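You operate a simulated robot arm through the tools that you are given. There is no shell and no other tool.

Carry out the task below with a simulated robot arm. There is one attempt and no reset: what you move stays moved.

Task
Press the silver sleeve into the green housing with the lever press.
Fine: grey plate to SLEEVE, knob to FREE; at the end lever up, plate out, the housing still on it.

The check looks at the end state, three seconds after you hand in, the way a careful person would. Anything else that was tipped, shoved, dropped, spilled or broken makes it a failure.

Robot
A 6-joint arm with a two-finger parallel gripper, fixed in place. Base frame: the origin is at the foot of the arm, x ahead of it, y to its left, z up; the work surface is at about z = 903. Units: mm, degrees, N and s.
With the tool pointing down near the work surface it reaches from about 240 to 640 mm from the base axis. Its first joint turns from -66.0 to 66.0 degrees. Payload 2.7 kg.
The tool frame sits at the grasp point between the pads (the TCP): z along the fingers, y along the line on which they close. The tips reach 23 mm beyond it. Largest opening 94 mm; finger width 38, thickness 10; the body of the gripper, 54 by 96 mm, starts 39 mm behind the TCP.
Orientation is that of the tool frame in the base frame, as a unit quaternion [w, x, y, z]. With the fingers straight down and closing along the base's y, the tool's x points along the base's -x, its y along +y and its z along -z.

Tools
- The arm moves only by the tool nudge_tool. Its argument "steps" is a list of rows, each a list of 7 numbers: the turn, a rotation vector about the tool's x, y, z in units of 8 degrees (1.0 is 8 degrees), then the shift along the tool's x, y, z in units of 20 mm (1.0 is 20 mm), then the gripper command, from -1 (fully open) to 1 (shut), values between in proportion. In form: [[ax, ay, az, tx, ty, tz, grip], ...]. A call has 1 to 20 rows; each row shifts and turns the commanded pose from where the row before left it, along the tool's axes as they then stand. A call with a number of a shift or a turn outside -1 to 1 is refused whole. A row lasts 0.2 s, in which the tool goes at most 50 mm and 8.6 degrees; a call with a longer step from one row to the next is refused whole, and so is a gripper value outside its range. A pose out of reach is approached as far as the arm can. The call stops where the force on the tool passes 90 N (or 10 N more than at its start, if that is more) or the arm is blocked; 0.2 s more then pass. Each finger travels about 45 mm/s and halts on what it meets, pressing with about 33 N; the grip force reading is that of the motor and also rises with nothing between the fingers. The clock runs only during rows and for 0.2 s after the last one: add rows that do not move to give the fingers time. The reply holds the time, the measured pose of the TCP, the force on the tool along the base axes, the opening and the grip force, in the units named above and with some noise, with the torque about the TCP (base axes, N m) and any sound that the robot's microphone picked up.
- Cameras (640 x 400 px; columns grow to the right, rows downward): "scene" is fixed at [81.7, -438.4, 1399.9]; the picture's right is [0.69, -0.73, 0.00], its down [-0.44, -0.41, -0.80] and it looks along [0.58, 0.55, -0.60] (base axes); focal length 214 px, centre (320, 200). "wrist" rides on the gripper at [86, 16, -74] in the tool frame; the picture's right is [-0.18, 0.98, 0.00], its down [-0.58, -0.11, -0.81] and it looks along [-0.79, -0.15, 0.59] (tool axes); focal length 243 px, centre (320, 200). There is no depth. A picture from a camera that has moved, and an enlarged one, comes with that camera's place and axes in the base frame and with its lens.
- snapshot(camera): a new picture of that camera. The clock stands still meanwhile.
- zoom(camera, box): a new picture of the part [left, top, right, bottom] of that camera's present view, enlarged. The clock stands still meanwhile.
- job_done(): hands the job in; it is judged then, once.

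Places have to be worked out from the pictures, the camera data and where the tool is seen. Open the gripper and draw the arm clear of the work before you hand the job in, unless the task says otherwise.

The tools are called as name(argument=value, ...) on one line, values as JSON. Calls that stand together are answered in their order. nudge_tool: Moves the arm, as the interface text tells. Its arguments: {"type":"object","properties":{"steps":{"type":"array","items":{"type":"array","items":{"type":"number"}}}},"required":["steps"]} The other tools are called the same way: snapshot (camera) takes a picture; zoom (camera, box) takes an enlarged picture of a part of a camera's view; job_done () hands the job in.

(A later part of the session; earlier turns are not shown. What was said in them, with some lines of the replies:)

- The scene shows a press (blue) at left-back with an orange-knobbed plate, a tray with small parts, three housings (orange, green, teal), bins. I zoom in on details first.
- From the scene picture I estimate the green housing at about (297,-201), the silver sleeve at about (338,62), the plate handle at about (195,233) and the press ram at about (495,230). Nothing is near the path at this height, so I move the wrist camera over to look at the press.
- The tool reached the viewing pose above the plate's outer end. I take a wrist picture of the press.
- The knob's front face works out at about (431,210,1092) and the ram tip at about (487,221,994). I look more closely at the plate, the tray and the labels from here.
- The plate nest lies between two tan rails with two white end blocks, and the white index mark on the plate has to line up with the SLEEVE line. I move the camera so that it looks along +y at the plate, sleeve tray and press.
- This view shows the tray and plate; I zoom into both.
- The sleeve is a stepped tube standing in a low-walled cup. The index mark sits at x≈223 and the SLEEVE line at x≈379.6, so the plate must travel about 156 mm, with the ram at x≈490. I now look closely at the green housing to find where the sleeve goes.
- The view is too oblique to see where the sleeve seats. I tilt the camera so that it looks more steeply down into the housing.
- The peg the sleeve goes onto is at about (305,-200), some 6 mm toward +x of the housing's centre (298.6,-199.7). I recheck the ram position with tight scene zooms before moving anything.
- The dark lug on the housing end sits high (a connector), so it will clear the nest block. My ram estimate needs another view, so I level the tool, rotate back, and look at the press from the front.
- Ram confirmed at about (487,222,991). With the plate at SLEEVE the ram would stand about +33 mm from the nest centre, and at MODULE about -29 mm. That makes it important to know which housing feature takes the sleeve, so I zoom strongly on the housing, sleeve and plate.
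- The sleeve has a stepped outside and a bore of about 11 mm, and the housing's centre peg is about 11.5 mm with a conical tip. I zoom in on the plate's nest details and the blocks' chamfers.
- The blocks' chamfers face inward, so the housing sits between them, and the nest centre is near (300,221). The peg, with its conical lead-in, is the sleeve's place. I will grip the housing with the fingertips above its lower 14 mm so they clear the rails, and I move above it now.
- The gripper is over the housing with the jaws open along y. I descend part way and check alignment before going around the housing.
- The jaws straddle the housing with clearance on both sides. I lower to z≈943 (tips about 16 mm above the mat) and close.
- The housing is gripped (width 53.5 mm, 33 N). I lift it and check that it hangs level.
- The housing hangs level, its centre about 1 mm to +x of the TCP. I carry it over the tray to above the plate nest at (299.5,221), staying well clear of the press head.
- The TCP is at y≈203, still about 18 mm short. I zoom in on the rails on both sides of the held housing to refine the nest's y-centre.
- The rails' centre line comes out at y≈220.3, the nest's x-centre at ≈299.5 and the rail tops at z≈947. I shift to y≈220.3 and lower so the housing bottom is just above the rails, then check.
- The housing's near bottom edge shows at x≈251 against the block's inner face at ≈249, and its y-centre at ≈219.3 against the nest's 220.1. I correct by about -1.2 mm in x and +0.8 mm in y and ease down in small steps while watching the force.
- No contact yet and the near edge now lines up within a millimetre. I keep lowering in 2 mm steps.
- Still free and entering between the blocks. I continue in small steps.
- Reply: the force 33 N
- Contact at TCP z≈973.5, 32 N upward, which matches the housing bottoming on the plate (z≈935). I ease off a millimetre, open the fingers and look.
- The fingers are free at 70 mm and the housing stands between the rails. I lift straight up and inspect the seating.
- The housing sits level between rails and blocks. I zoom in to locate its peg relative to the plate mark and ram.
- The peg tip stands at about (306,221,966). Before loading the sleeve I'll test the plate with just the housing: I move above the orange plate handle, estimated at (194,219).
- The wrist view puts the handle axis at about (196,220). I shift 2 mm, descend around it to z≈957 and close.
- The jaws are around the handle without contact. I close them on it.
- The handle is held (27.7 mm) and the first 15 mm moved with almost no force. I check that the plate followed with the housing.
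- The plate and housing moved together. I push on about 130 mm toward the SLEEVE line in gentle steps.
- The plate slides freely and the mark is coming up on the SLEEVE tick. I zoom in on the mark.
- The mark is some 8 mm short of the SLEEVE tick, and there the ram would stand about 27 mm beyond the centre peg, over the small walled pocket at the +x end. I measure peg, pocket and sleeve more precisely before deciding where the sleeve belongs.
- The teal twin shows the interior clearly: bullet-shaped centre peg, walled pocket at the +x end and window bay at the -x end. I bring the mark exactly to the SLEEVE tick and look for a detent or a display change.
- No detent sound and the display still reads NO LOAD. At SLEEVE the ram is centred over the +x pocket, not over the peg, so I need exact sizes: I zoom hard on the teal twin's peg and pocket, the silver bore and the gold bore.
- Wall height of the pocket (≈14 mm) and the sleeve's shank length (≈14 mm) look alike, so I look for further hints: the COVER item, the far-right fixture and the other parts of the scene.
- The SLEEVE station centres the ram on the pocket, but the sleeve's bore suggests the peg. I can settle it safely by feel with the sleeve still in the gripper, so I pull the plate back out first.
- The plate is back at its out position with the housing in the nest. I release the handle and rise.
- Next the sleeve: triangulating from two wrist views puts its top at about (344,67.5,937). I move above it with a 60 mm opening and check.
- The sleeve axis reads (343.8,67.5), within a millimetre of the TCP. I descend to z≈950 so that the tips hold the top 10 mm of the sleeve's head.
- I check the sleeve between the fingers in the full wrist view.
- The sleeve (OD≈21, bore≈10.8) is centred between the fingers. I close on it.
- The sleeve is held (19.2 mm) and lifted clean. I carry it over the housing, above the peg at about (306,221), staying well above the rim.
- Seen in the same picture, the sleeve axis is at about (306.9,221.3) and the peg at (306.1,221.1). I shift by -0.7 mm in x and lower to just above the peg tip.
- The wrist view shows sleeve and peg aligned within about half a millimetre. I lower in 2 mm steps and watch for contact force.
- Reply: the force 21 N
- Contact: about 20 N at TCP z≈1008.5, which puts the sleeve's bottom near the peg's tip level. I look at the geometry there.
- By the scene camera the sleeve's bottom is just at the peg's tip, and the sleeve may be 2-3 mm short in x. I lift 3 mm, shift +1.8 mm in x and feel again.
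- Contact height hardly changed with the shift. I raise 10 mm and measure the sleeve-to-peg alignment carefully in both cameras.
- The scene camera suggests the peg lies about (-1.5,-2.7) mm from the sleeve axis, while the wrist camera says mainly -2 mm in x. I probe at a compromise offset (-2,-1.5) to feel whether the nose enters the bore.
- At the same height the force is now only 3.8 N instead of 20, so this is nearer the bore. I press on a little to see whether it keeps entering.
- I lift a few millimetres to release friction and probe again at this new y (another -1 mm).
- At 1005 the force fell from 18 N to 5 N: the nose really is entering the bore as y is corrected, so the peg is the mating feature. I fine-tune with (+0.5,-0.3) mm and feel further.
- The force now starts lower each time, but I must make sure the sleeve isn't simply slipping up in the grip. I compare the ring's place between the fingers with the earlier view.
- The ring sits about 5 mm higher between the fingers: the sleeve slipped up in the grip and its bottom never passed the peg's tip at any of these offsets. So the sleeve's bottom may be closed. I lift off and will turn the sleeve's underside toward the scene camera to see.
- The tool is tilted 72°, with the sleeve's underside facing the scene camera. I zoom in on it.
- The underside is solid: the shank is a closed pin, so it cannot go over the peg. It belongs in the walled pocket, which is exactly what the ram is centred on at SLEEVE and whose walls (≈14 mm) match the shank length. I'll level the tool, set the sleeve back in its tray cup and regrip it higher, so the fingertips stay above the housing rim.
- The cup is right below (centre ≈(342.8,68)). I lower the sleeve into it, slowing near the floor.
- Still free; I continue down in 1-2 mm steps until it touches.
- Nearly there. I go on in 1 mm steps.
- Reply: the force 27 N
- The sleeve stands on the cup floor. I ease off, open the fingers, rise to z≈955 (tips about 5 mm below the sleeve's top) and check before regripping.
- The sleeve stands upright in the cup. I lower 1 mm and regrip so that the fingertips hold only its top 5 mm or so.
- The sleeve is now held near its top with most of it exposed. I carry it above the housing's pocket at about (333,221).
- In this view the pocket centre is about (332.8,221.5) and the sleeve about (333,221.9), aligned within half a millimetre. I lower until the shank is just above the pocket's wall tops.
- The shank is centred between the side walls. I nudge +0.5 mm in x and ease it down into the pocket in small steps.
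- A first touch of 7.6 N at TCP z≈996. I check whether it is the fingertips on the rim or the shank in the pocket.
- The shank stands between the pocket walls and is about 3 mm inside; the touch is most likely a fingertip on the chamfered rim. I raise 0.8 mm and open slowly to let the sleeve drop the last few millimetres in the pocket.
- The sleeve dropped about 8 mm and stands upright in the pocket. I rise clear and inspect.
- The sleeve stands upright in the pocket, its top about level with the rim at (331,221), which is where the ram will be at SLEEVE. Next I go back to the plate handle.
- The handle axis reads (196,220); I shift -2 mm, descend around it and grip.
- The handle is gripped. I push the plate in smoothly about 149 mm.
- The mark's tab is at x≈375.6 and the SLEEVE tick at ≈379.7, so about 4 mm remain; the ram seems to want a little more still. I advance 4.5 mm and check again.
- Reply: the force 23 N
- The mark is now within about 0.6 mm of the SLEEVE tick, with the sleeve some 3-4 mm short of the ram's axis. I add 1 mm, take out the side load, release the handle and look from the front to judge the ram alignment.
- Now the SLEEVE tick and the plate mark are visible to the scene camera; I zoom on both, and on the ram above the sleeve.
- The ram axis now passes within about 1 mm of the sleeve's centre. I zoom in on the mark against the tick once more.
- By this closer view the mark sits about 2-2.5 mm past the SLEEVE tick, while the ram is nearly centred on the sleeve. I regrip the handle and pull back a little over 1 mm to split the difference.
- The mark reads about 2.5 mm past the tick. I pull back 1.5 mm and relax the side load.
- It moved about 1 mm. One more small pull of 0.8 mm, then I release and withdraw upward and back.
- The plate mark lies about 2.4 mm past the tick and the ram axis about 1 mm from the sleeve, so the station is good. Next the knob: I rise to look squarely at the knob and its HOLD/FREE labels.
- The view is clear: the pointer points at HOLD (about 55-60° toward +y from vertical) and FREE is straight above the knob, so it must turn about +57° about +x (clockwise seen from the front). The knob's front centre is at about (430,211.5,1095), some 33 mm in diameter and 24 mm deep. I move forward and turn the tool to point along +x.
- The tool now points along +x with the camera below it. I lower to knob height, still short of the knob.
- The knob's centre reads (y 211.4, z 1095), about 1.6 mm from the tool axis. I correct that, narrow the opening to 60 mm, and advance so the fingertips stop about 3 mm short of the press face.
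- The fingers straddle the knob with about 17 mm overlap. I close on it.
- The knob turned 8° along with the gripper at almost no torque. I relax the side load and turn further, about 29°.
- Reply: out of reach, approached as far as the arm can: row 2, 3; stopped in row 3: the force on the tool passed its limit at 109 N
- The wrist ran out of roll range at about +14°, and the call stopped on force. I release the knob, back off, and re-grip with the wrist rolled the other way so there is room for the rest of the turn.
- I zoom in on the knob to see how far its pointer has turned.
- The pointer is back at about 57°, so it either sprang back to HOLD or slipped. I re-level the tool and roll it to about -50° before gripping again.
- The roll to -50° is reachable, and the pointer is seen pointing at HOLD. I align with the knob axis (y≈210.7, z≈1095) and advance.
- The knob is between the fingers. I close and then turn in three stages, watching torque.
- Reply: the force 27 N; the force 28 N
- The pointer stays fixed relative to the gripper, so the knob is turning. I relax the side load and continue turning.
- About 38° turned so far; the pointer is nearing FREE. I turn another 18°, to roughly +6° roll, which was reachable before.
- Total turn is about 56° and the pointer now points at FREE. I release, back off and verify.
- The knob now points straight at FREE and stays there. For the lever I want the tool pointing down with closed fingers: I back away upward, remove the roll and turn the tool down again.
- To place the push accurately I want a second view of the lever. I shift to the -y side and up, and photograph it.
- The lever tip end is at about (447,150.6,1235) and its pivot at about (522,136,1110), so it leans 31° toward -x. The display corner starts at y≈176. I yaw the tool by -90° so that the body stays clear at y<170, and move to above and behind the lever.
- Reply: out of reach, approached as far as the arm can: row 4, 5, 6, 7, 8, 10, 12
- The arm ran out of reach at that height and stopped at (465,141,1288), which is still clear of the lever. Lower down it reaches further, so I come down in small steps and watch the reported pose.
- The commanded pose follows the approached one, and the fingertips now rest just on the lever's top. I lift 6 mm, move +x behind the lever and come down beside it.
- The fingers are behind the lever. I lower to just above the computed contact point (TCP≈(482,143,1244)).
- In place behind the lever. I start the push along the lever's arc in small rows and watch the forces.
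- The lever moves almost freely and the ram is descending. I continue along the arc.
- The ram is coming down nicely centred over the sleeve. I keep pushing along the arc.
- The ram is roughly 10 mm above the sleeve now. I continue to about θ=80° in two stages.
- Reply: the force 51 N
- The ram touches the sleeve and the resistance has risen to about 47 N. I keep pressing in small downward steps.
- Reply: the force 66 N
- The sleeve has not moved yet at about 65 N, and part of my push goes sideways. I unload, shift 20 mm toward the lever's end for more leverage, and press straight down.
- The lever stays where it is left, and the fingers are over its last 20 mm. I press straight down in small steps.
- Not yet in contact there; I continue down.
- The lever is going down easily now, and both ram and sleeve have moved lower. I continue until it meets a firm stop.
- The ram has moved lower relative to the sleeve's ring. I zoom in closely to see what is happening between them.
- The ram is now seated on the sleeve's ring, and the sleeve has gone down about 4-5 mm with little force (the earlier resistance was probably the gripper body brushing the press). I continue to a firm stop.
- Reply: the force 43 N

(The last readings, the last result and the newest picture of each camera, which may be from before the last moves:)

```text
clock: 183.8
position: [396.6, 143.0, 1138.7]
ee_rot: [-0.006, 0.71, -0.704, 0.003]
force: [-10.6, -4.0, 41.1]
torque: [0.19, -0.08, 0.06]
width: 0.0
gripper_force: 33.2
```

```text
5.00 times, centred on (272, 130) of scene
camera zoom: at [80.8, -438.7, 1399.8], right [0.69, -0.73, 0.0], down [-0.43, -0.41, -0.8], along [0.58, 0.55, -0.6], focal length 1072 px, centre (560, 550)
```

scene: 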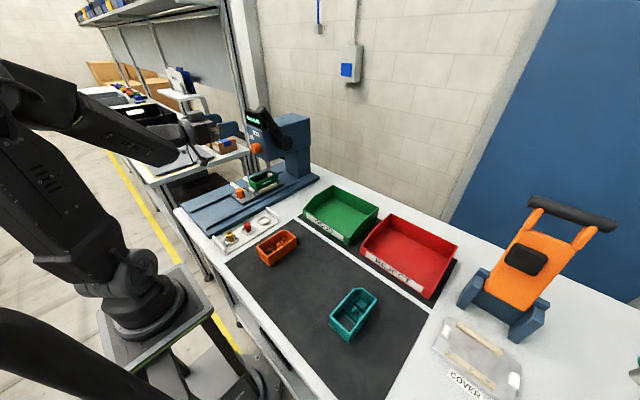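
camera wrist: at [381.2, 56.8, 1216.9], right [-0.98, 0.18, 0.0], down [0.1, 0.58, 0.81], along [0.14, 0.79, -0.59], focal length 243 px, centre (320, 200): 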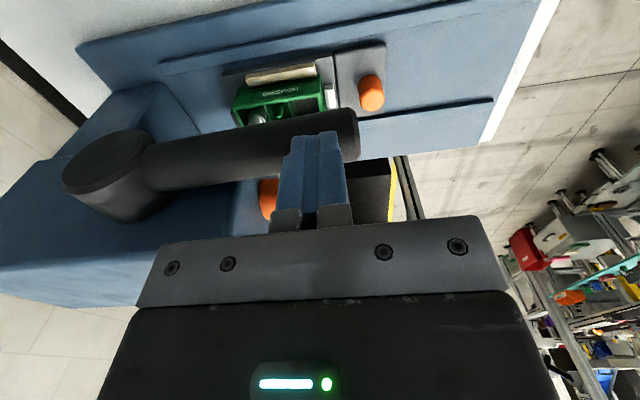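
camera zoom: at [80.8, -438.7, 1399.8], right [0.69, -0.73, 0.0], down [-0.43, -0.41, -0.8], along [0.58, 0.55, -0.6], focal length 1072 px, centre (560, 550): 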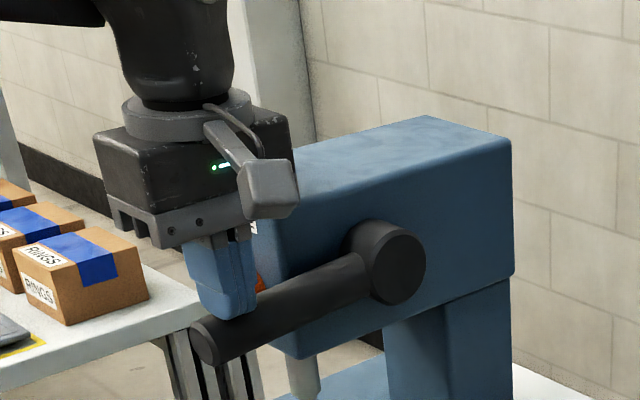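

Real resistance now: 41 N with the ram on the sleeve. I press on in 2 mm steps.

nudge_tool(steps=[[0, 0, 0, 0, 0, 0.1, 1], [0, 0, 0, 0, 0, 0, 1]])

nudge_tool(steps=[[0, 0, 0, 0, 0, 0.1, 1], [0, 0, 0, 0, 0, 0, 1]])

zoom(camera="scene", box=[262, 162, 278, 178])

```text
clock: 184.4
position: [396.5, 143.3, 1137.6]
ee_rot: [-0.009, 0.71, -0.704, 0.004]
force: [-15.3, -6.4, 49.4]
torque: [0.19, -0.04, 0.07]
width: 0.0
gripper_force: 33.0
```

```text
clock: 185.1
position: [397.7, 142.6, 1138.6]
ee_rot: [-0.011, 0.71, -0.704, 0.005]
force: [-17.4, -7.2, 59.2]
torque: [0.24, -0.02, 0.08]
width: 0.1
gripper_force: 32.9
```

```text
16.00 times, centred on (270, 170) of scene
camera zoom: at [80.4, -438.9, 1399.8], right [0.69, -0.73, 0.0], down [-0.43, -0.41, -0.8], along [0.58, 0.55, -0.6], focal length 3432 px, centre (1120, 680)
```

zoom: 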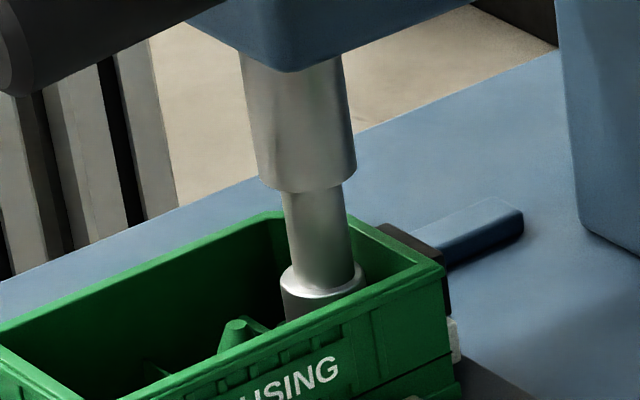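

Firm so far. I press a bit harder, staying under the 90 N limit, to see whether it moves or is fully seated.

nudge_tool(steps=[[0, 0, 0, 0, 0, 0.1, 1], [0, 0, 0, 0, 0, 0, 1]])

nudge_tool(steps=[[0, 0, 0, 0, 0, 0.1, 1], [0, 0, 0, 0, 0, 0, 1], [0, 0, 0, 0, 0, 0, 1]])

zoom(camera="scene", box=[262, 162, 278, 178])

```text
clock: 185.7
position: [397.6, 143.6, 1136.6]
ee_rot: [-0.012, 0.71, -0.704, 0.005]
force: [-19.2, -8.3, 67.8]
torque: [0.26, -0.07, 0.09]
width: 0.0
gripper_force: 32.4
```

```text
clock: 186.4
position: [397.9, 143.0, 1137.9]
ee_rot: [-0.014, 0.71, -0.704, 0.006]
force: [-22.3, -8.6, 74.3]
torque: [0.31, -0.01, 0.1]
width: 0.0
gripper_force: 32.9
```

```text
16.00 times, centred on (270, 170) of scene
camera zoom: at [80.0, -439.0, 1399.8], right [0.69, -0.73, 0.0], down [-0.43, -0.41, -0.8], along [0.58, 0.55, -0.6], focal length 3432 px, centre (1120, 680)
```

zoom: 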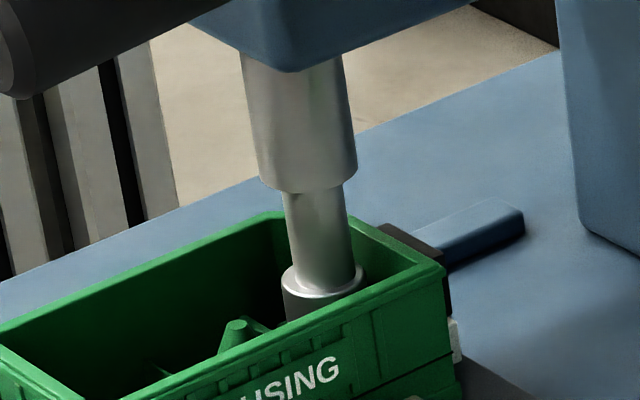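

At 74 N nothing moves any further: the sleeve is down by about 5 mm and bottomed. I hold the load for a second, then unload and look at the display.

nudge_tool(steps=[[0, 0, 0, 0, 0, 0.03, 1], [0, 0, 0, 0, 0, 0, 1], [0, 0, 0, 0, 0, 0, 1], [0, 0, 0, 0, 0, 0, 1], [0, 0, 0, 0, 0, 0, 1]])

snapshot(camera="scene")

zoom(camera="scene", box=[236, 95, 276, 135])

```text
clock: 187.7
position: [396.9, 143.1, 1137.0]
ee_rot: [-0.015, 0.71, -0.704, 0.005]
force: [-23.2, -6.2, 77.4]
torque: [0.33, -0.02, 0.24]
width: 0.2
gripper_force: 33.1
```

```text
taken
```

scene: 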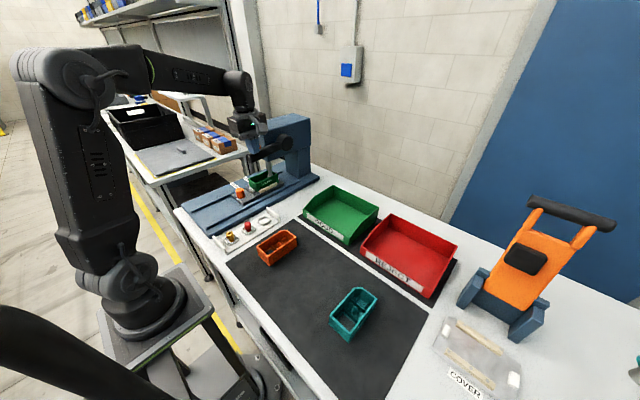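

```text
10.00 times, centred on (256, 115) of scene
camera zoom: at [80.0, -438.9, 1399.8], right [0.69, -0.73, 0.0], down [-0.43, -0.41, -0.8], along [0.58, 0.55, -0.6], focal length 2145 px, centre (960, 1050)
```

zoom: 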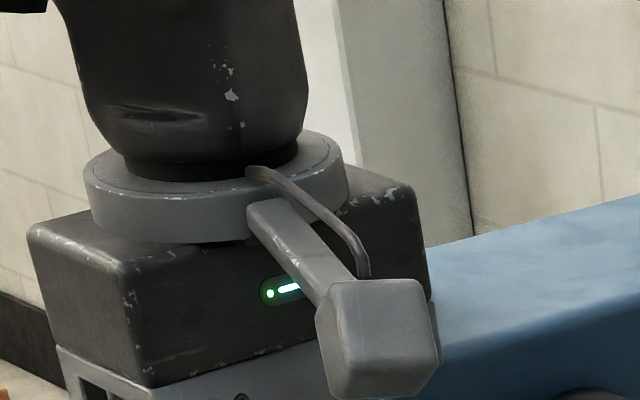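

I unload the lever and lift the fingers away upward and to -y to reveal the display.

nudge_tool(steps=[[0, 0, 0, 0, 0, -0.3, 1], [0, 0, 0, 0, 0, -0.5, 1], [0, 0, 0, 0, 0, -0.8, 1], [0, 0, 0, 0.3, 0.3, -1, 1], [0, 0, 0, 0.8, 0.5, -1, 1], [0, 0, 0, 1, 0.5, -0.5, 1], [0, 0, 0, 1, 0, 0, 1], [0, 0, 0, 1, 0, 0, 1], [0, 0, 0, 0, 0, 0, 1]])

zoom(camera="scene", box=[226, 90, 306, 190])

snapshot(camera="wrist")

```text
clock: 189.7
position: [371.1, 60.6, 1207.1]
ee_rot: [-0.001, 0.709, -0.705, 0.001]
force: [0.1, -0.3, -0.1]
torque: [0.04, -0.03, 0.03]
width: 0.2
gripper_force: 32.7
```

```text
4.00 times, centred on (266, 140) of scene
camera zoom: at [81.7, -438.4, 1399.9], right [0.69, -0.73, 0.0], down [-0.44, -0.41, -0.8], along [0.58, 0.55, -0.6], focal length 858 px, centre (536, 440)
```

zoom: 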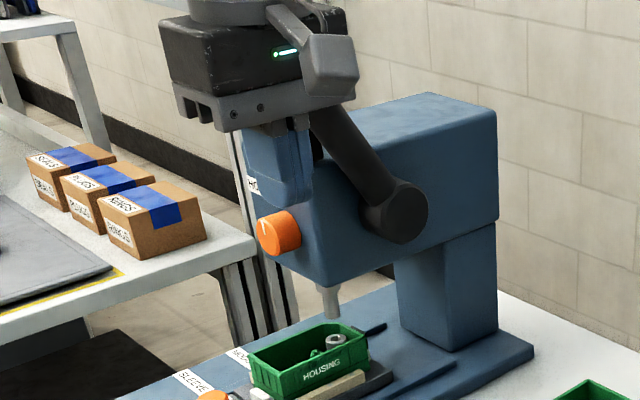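

```text
taken
camera wrist: at [355.0, -25.8, 1282.1], right [-0.98, 0.18, 0.0], down [0.1, 0.58, 0.81], along [0.14, 0.79, -0.59], focal length 243 px, centre (320, 200)
```

wrist: 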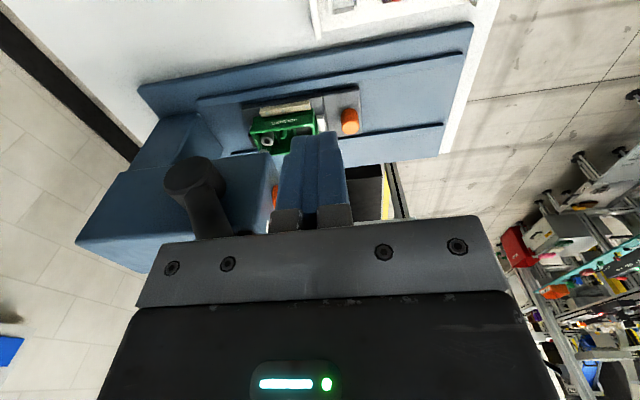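

The lever has returned up by itself. I move the gripper further out of the scene camera's line to read the display and inspect the sleeve.

nudge_tool(steps=[[0, 0, 0, 0, 1, 0, 1], [0, 0, 0, 0, 1, 0, 1], [0, 0, 0, 0, 1, 0, 1], [0, 0, 0, 0, 1, 0, 1], [0, 0, 0, 0, 1, 0, 1], [0, 0, 0, 0, 1, 0, 1], [0, 0, 0, 0, 0, 0, 1]])

zoom(camera="scene", box=[226, 90, 306, 190])

zoom(camera="scene", box=[254, 158, 282, 183])

```text
clock: 191.2
position: [251.5, 60.5, 1206.9]
ee_rot: [-0.001, 0.71, -0.704, 0.001]
force: [0.4, -0.2, 0.3]
torque: [0.0, -0.05, -0.02]
width: 0.0
gripper_force: 33.4
```

```text
4.00 times, centred on (266, 140) of scene
camera zoom: at [81.7, -438.4, 1399.9], right [0.69, -0.73, 0.0], down [-0.44, -0.41, -0.8], along [0.58, 0.55, -0.6], focal length 858 px, centre (536, 440)
```

zoom: 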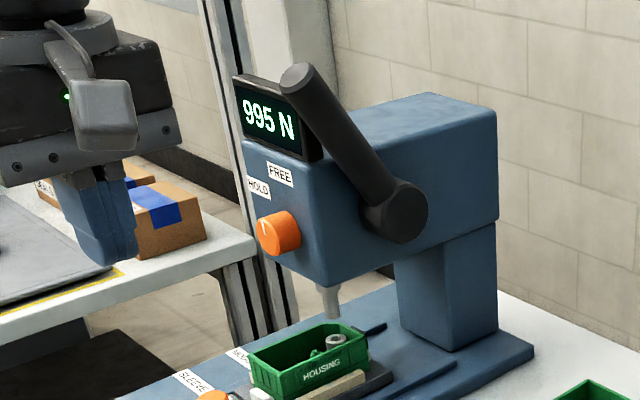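

```text
16.00 times, centred on (268, 170) of scene
camera zoom: at [81.7, -438.4, 1399.9], right [0.69, -0.73, 0.0], down [-0.44, -0.41, -0.8], along [0.58, 0.55, -0.6], focal length 3432 px, centre (1152, 672)
```

zoom: 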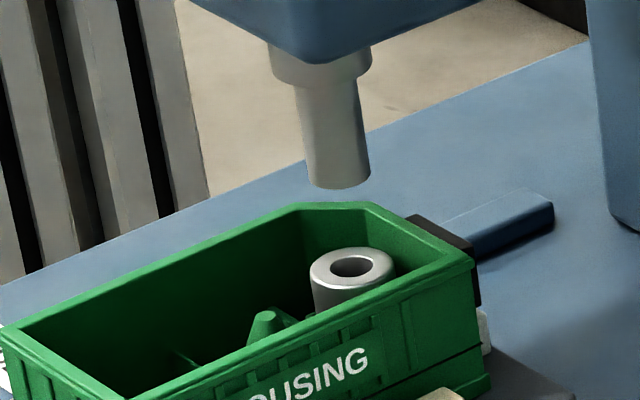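

The display latched 995 N, the lever is up again and the sleeve sits about 4 mm deeper. Now I rotate the tool back and go to the plate handle to pull the plate out.

nudge_tool(steps=[[0, 0, 0.9375, 0, 0, 0, 0.5], [0, 0, 0.9375, 0, 0, 0, 0], [0, 0, 0.9375, 0, 0, 0, -0.5], [0, 0, 0.9375, 0, 0, 0, -0.5], [0, 0, 0.9375, 0, 0, 0, -0.5], [0, 0, 0.9375, 0, 0, 0, -0.5], [0, 0, 0.9375, 0, 0, 0, -0.5], [0, 0, 0.9375, 0, 0, 0, -0.5], [0, 0, 0.9375, 0, 0, 0, -0.5], [0, 0, 0.9375, 0, 0, 0, -0.5], [0, 0, 0.9375, 0, 0, 0, -0.5], [0, 0, 0.9375, 0, 0, 0, -0.5], [0, 0, 0, 0, 0, 0, -0.5]])

nudge_tool(steps=[[0, 0, 0, -0.3, 0.883, 0.8, -0.5], [0, 0, 0, -0.3, 0.883, 0.8, -0.5], [0, 0, 0, -0.3, 0.883, 0.8, -0.5], [0, 0, 0, -0.3, 0.883, 0.8, -0.5], [0, 0, 0, -0.3, 0.883, 0.8, -0.5], [0, 0, 0, -0.3, 0.883, 0.8, -0.5], [0, 0, 0, -0.3, 0.883, 0.8, -0.5], [0, 0, 0, -0.2, 0.883, 0.8, -0.5], [0, 0, 0, -0.1, 0.883, 0.8, -0.5], [0, 0, 0, 0, 0, 0, -0.5]])

snapshot(camera="wrist")

```text
clock: 194.1
position: [251.8, 59.8, 1206.1]
ee_rot: [0.002, -0.002, 1.0, 0.001]
force: [0.0, -0.7, 0.5]
torque: [0.02, 0.0, -0.03]
width: 70.8
gripper_force: 0.1
```

```text
clock: 196.2
position: [298.9, 220.1, 1062.6]
ee_rot: [0.002, -0.004, 1.0, 0.0]
force: [0.5, -0.8, 0.1]
torque: [0.0, -0.02, -0.03]
width: 70.3
gripper_force: 0.0
```

```text
taken
camera wrist: at [211.8, 235.7, 1138.1], right [0.18, 0.98, 0.0], down [0.58, -0.1, 0.81], along [0.8, -0.14, -0.59], focal length 243 px, centre (320, 200)
```

wrist: 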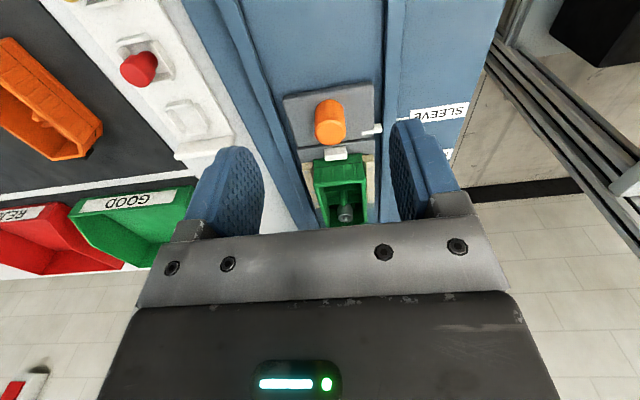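

The scene ahead is as before; I repeat the approach to the handle and grip it.

nudge_tool(steps=[[0, 0, 0, -0.8, 0, 0, -0.5], [0, 0, 0, -0.9, 0, 0, -0.5], [0, 0, 0, -0.8, 0, 0.5, -0.5], [0, 0, 0, 0, 0, 1, -0.5], [0, 0, 0, 0, 0, 1, -0.5], [0, 0, 0, 0, 0, 1, -0.5], [0, 0, 0, 0, 0, 1, -0.5], [0, 0, 0, 0, 0, 0.75, -0.5], [0, 0, 0, 0, 0, 0, -0.3], [0, 0, 0, 0, 0, 0, 0], [0, 0, 0, 0, 0, 0, 0.3], [0, 0, 0, 0, 0, 0, 1], [0, 0, 0, 0, 0, 0, 1], [0, 0, 0, 0, 0, 0, 1]])

zoom(camera="scene", box=[216, 130, 296, 200])

```text
clock: 199.2
position: [350.0, 219.7, 957.8]
ee_rot: [0.002, -0.005, 1.0, 0.0]
force: [1.1, 7.2, -4.5]
torque: [-0.52, -0.23, 0.01]
width: 27.8
gripper_force: 44.8
```

```text
5.71 times, centred on (256, 165) of scene
camera zoom: at [81.8, -438.1, 1400.0], right [0.69, -0.73, 0.0], down [-0.44, -0.41, -0.8], along [0.58, 0.55, -0.6], focal length 1226 px, centre (686, 400)
```

zoom: 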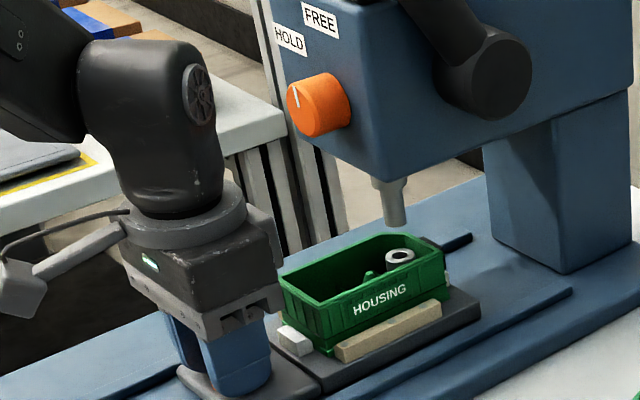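

The handle is gripped, the ram is up and clear of the sleeve. I pull the plate smoothly back out.

nudge_tool(steps=[[0, 0, 0, 0.2, 0, 0, 1], [0, 0, 0, 0.4, 0, 0, 1], [0, 0, 0, 0.48, 0.005, 0, 1], [0, 0, 0, 0.48, 0.005, 0, 1], [0, 0, 0, 0.48, 0.005, 0, 1], [0, 0, 0, 0.48, 0.005, 0, 1], [0, 0, 0, 0.48, 0.005, 0, 1], [0, 0, 0, 0.48, 0.005, 0, 1], [0, 0, 0, 0.48, 0.005, 0, 1], [0, 0, 0, 0.48, 0.005, 0, 1], [0, 0, 0, 0.48, 0.005, 0, 1], [0, 0, 0, 0.48, 0.005, 0, 1], [0, 0, 0, 0.48, 0.005, 0, 1], [0, 0, 0, 0.48, 0.005, 0, 1], [0, 0, 0, 0.48, 0.005, 0, 1], [0, 0, 0, 0.48, 0.005, 0, 1], [0, 0, 0, 0.25, 0, 0, 1], [0, 0, 0, 0.1, 0, 0, 1], [0, 0, 0, 0, 0, 0, 1]])

zoom(camera="scene", box=[160, 140, 270, 225])

```text
clock: 203.2
position: [196.1, 220.8, 957.5]
ee_rot: [0.001, -0.004, 1.0, 0.0]
force: [-2.3, -0.4, -26.8]
torque: [0.75, -0.22, 0.06]
width: 27.8
gripper_force: 44.9
```

```text
4.71 times, centred on (215, 182) of scene
camera zoom: at [81.8, -438.2, 1399.9], right [0.69, -0.73, 0.0], down [-0.44, -0.41, -0.8], along [0.58, 0.55, -0.6], focal length 1009 px, centre (814, 282)
```

zoom: 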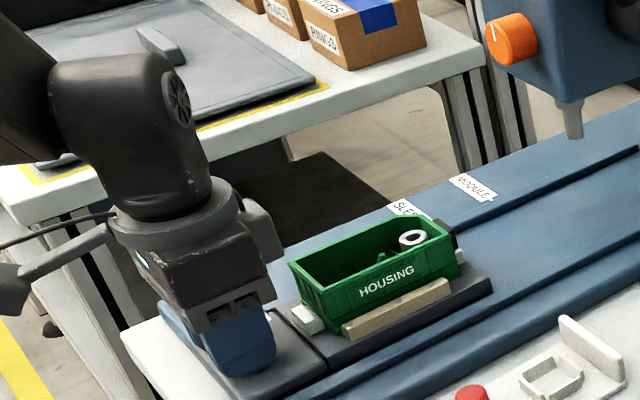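

The plate is out at its starting position with the housing on it. I relax the vertical load, release and rise.

nudge_tool(steps=[[0, 0, 0, 0, 0, 0.1, 1], [0, 0, 0, 0, 0, 0, 1], [0, 0, 0, 0, 0, 0, 0.3], [0, 0, 0, 0, 0, 0, 0], [0, 0, 0, 0, 0, 0, -0.5], [0, 0, 0, 0, 0, 0, -0.5], [0, 0, 0, 0, 0, -0.5, -0.5], [0, 0, 0, 0, 0, -1, -0.5], [0, 0, 0, 0, 0, -1, -0.5], [0, 0, 0, 0, 0, -1, -0.5], [0, 0, 0, 0, 0, -1, -0.5], [0, 0, 0, 0, 0, -1, -0.5], [0, 0, 0, 0, 0, -1, -0.5], [0, 0, 0, 0, 0, 0, -0.5]])

snapshot(camera="wrist")

zoom(camera="scene", box=[212, 176, 248, 206])

zoom(camera="scene", box=[180, 95, 310, 225])

```text
clock: 206.2
position: [194.6, 221.2, 1085.5]
ee_rot: [0.002, -0.004, 1.0, -0.001]
force: [-0.4, -0.8, -0.1]
torque: [0.04, 0.01, -0.02]
width: 70.4
gripper_force: 0.1
```

```text
taken
camera wrist: at [107.9, 236.4, 1161.2], right [0.18, 0.98, 0.0], down [0.58, -0.1, 0.81], along [0.8, -0.14, -0.59], focal length 243 px, centre (320, 200)
```

wrist: 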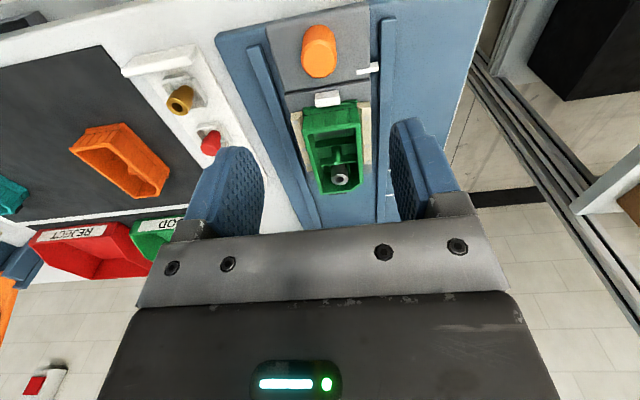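

```text
13.33 times, centred on (230, 191) of scene
camera zoom: at [81.7, -438.4, 1399.9], right [0.69, -0.73, 0.0], down [-0.44, -0.41, -0.8], along [0.58, 0.55, -0.6], focal length 2860 px, centre (1520, 320)
```

zoom: 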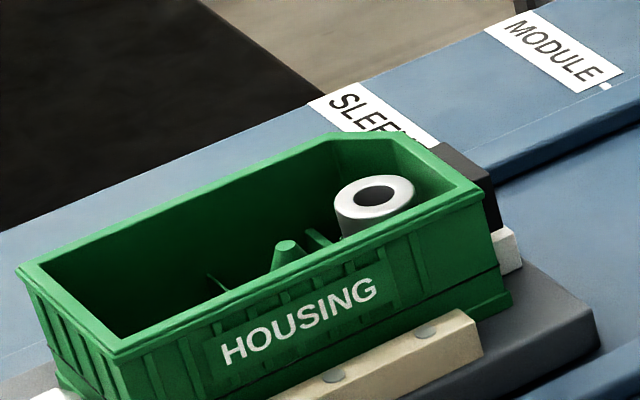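

```text
3.08 times, centred on (245, 160) of scene
camera zoom: at [81.7, -438.4, 1399.9], right [0.69, -0.73, 0.0], down [-0.44, -0.41, -0.8], along [0.58, 0.55, -0.6], focal length 660 px, centre (551, 323)
```

zoom: 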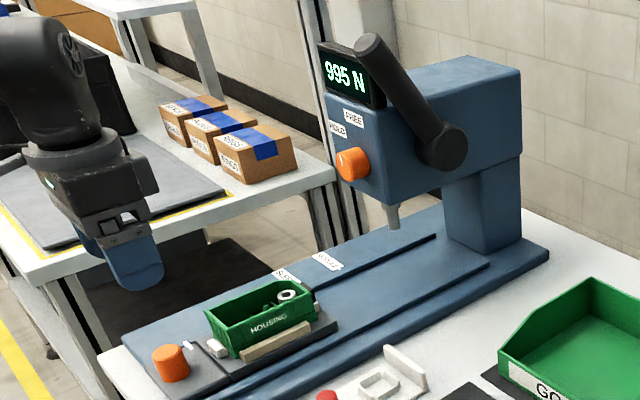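

The sleeve sits upright and about 4 mm deeper. I inspect the seat closely from the wrist camera.

zoom(camera="wrist", box=[300, 130, 380, 200])

nudge_tool(steps=[[0, 0, 0, -0.8, 0, -0.3, -0.5], [0, 0, 0, -0.9, 0, -0.3, -0.5], [0, 0, 0, -0.9, 0, 0, -0.5], [0, 0, 0, -0.9, 0, 0, -0.5], [0, 0, 0, 0, 0, 0, -0.5]])

zoom(camera="wrist", box=[260, 30, 400, 170])

```text
5.71 times, centred on (340, 165) of wrist
camera zoom: at [107.9, 236.4, 1161.2], right [0.18, 0.98, 0.0], down [0.58, -0.1, 0.81], along [0.8, -0.14, -0.59], focal length 1386 px, centre (206, 400)
```

zoom: 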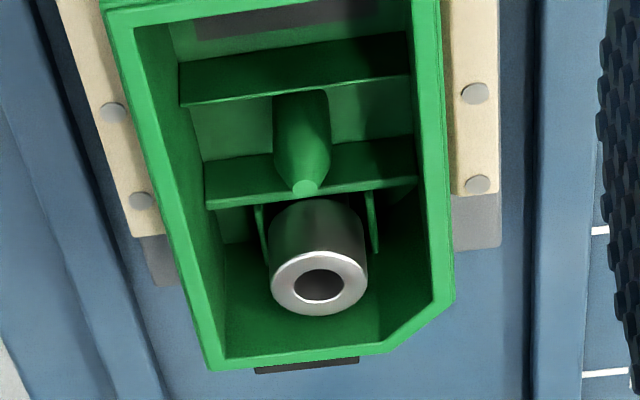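

```text
clock: 207.4
position: [265.3, 221.5, 1097.2]
ee_rot: [0.0, -0.004, 1.0, -0.001]
force: [0.3, -0.3, -0.2]
torque: [-0.01, 0.02, -0.04]
width: 70.6
gripper_force: 0.1
```

```text
2.86 times, centred on (330, 100) of wrist
camera zoom: at [178.3, 236.8, 1172.4], right [0.18, 0.98, 0.0], down [0.58, -0.1, 0.81], along [0.8, -0.14, -0.59], focal length 693 px, centre (291, 486)
```

zoom: 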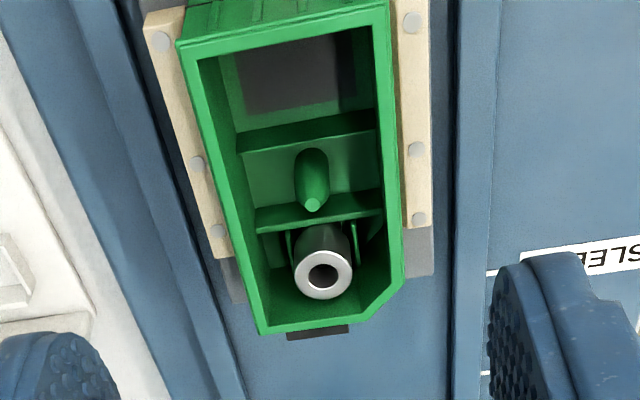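

The sleeve's head sits between the pocket walls and its top is only a little above the peg tip, which is consistent with bottoming on the floor. I open the gripper and draw the arm back up to its starting area, then do a final check.

nudge_tool(steps=[[0, 0, 0, 0, 0, -0.5, -1], [0, 0, 0, 0, 0, -1, -1], [0, 0, 0, 0, 0, -1, -1], [0, 0, 0, 0, 0, -1, -1], [0, 0, 0, 0, 0, -1, -1], [0, 0, 0, 0, 0, -1, -1], [0, 0, 0, 0, 0, -1, -1], [0, 0, 0, 0, 0, -1, -1], [0, 0, 0, 0, 0, -1, -1], [0, 0, 0, 0, 0, -1, -1], [0, 0, 0, 0, 0, -1, -1], [0, 0, 0, 0, 0, -1, -1], [0, 0, 0, -0.2, -0.8, 0, -1], [0, 0, 0, -0.2, -1, 0, -1], [0, 0, 0, -0.2, -1, 0, -1], [0, 0, 0, -0.2, -1, 0, -1], [0, 0, 0, -0.2, -1, 0, -1], [0, 0, 0, -0.2, -1, 0, -1], [0, 0, 0, 0, -1, 0, -1], [0, 0, 0, 0, -1, 0, -1]])

nudge_tool(steps=[[0, 0, 0, 0, -1, 0, -1], [0, 0, 0, 0, -0.9, 0, -1], [0, 0, 0, 0, 0, 0, -1]])

snapshot(camera="scene")

zoom(camera="scene", box=[180, 180, 260, 230])

zoom(camera="scene", box=[170, 90, 330, 190])

zoom(camera="scene", box=[170, 170, 330, 270])

```text
clock: 211.7
position: [290.2, 65.2, 1328.0]
ee_rot: [0.0, -0.004, 1.0, 0.0]
force: [-0.3, 0.3, -0.5]
torque: [0.0, 0.02, 0.01]
width: 94.2
gripper_force: 0.0
```

```text
clock: 212.4
position: [291.1, 26.3, 1328.7]
ee_rot: [0.002, -0.003, 1.0, 0.001]
force: [-0.6, 0.5, 0.6]
torque: [0.03, -0.02, -0.02]
width: 94.1
gripper_force: 0.0
```

```text
taken
```

scene: 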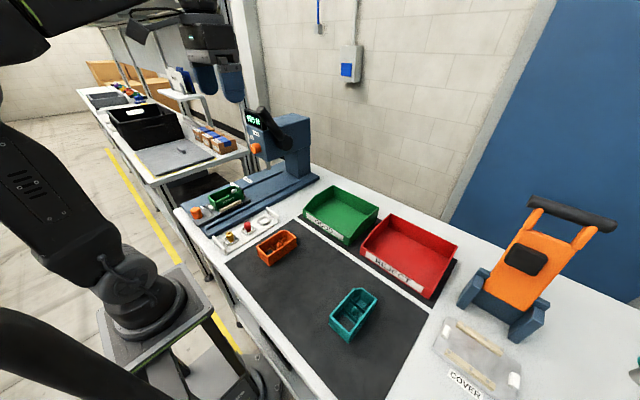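

```text
8.00 times, centred on (220, 205) of scene
camera zoom: at [81.7, -438.4, 1399.9], right [0.69, -0.73, 0.0], down [-0.44, -0.41, -0.8], along [0.58, 0.55, -0.6], focal length 1716 px, centre (1120, 160)
```

zoom: 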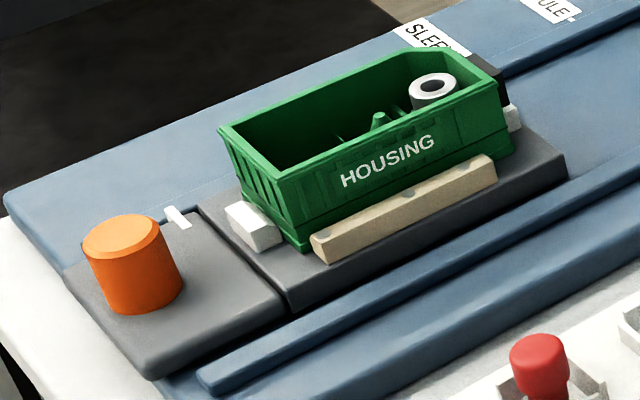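

```text
4.00 times, centred on (250, 140) of scene
camera zoom: at [81.7, -438.4, 1399.9], right [0.69, -0.73, 0.0], down [-0.44, -0.41, -0.8], along [0.58, 0.55, -0.6], focal length 858 px, centre (600, 440)
```

zoom: 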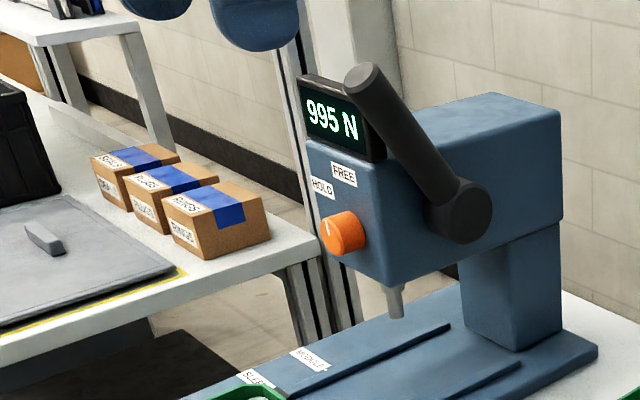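

```text
4.00 times, centred on (250, 220) of scene
camera zoom: at [81.7, -438.4, 1399.9], right [0.69, -0.73, 0.0], down [-0.44, -0.41, -0.8], along [0.58, 0.55, -0.6], focal length 858 px, centre (600, 120)
```

zoom: 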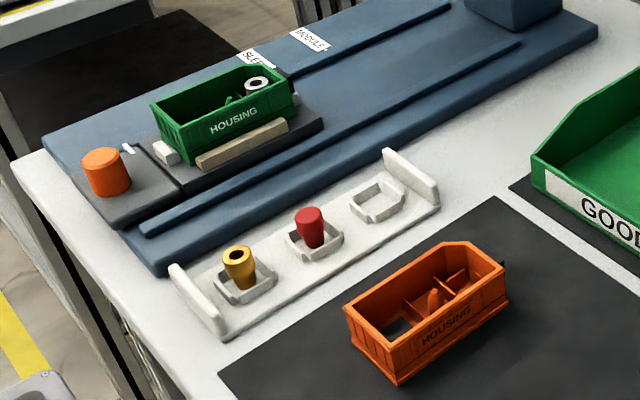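

The final check shows everything in order:
- **Sleeve:** pressed and upright in the green housing, which sits in its nest.
- **Plate and lever:** the plate is fully out and the lever is up.
- **Knob:** pointing at FREE.
- **Everything else:** the other parts are untouched, and the arm is clear with the gripper open.

I hand the job in.

job_done()

```text
The job is handed in.
```

I pressed the silver sleeve into the green housing and handed the job in. In the last pictures it stood upright in the housing, about 4 mm deeper than before the press. It would not go any further, and the press display showed 995 N.

- **Where the sleeve went:** it is in the small walled pocket at the far end of the housing, not on the centre peg. Its underside is solid, so it can't go over the peg, and at SLEEVE the ram comes down on that pocket.
- **Plate position when pressing:** the mark was about 2.5 mm past the SLEEVE line, with the ram about 1 mm off the sleeve's centre.
- **End state:** the plate is out with the housing still on it, the lever is up and the knob is at FREE.
- **Rest of the bench:** the other housings, the gold and red parts and the bins look as they did at the start. The arm is clear with the gripper open.
- **Contacts on the way:**
  - I touched the sleeve against the peg a few times with up to about 20 N before choosing the pocket.
  - One knob turn stopped at the force limit.
  - The tool also met about 65 N while pushing the lever, probably by brushing the press. I saw no damage from any of these.
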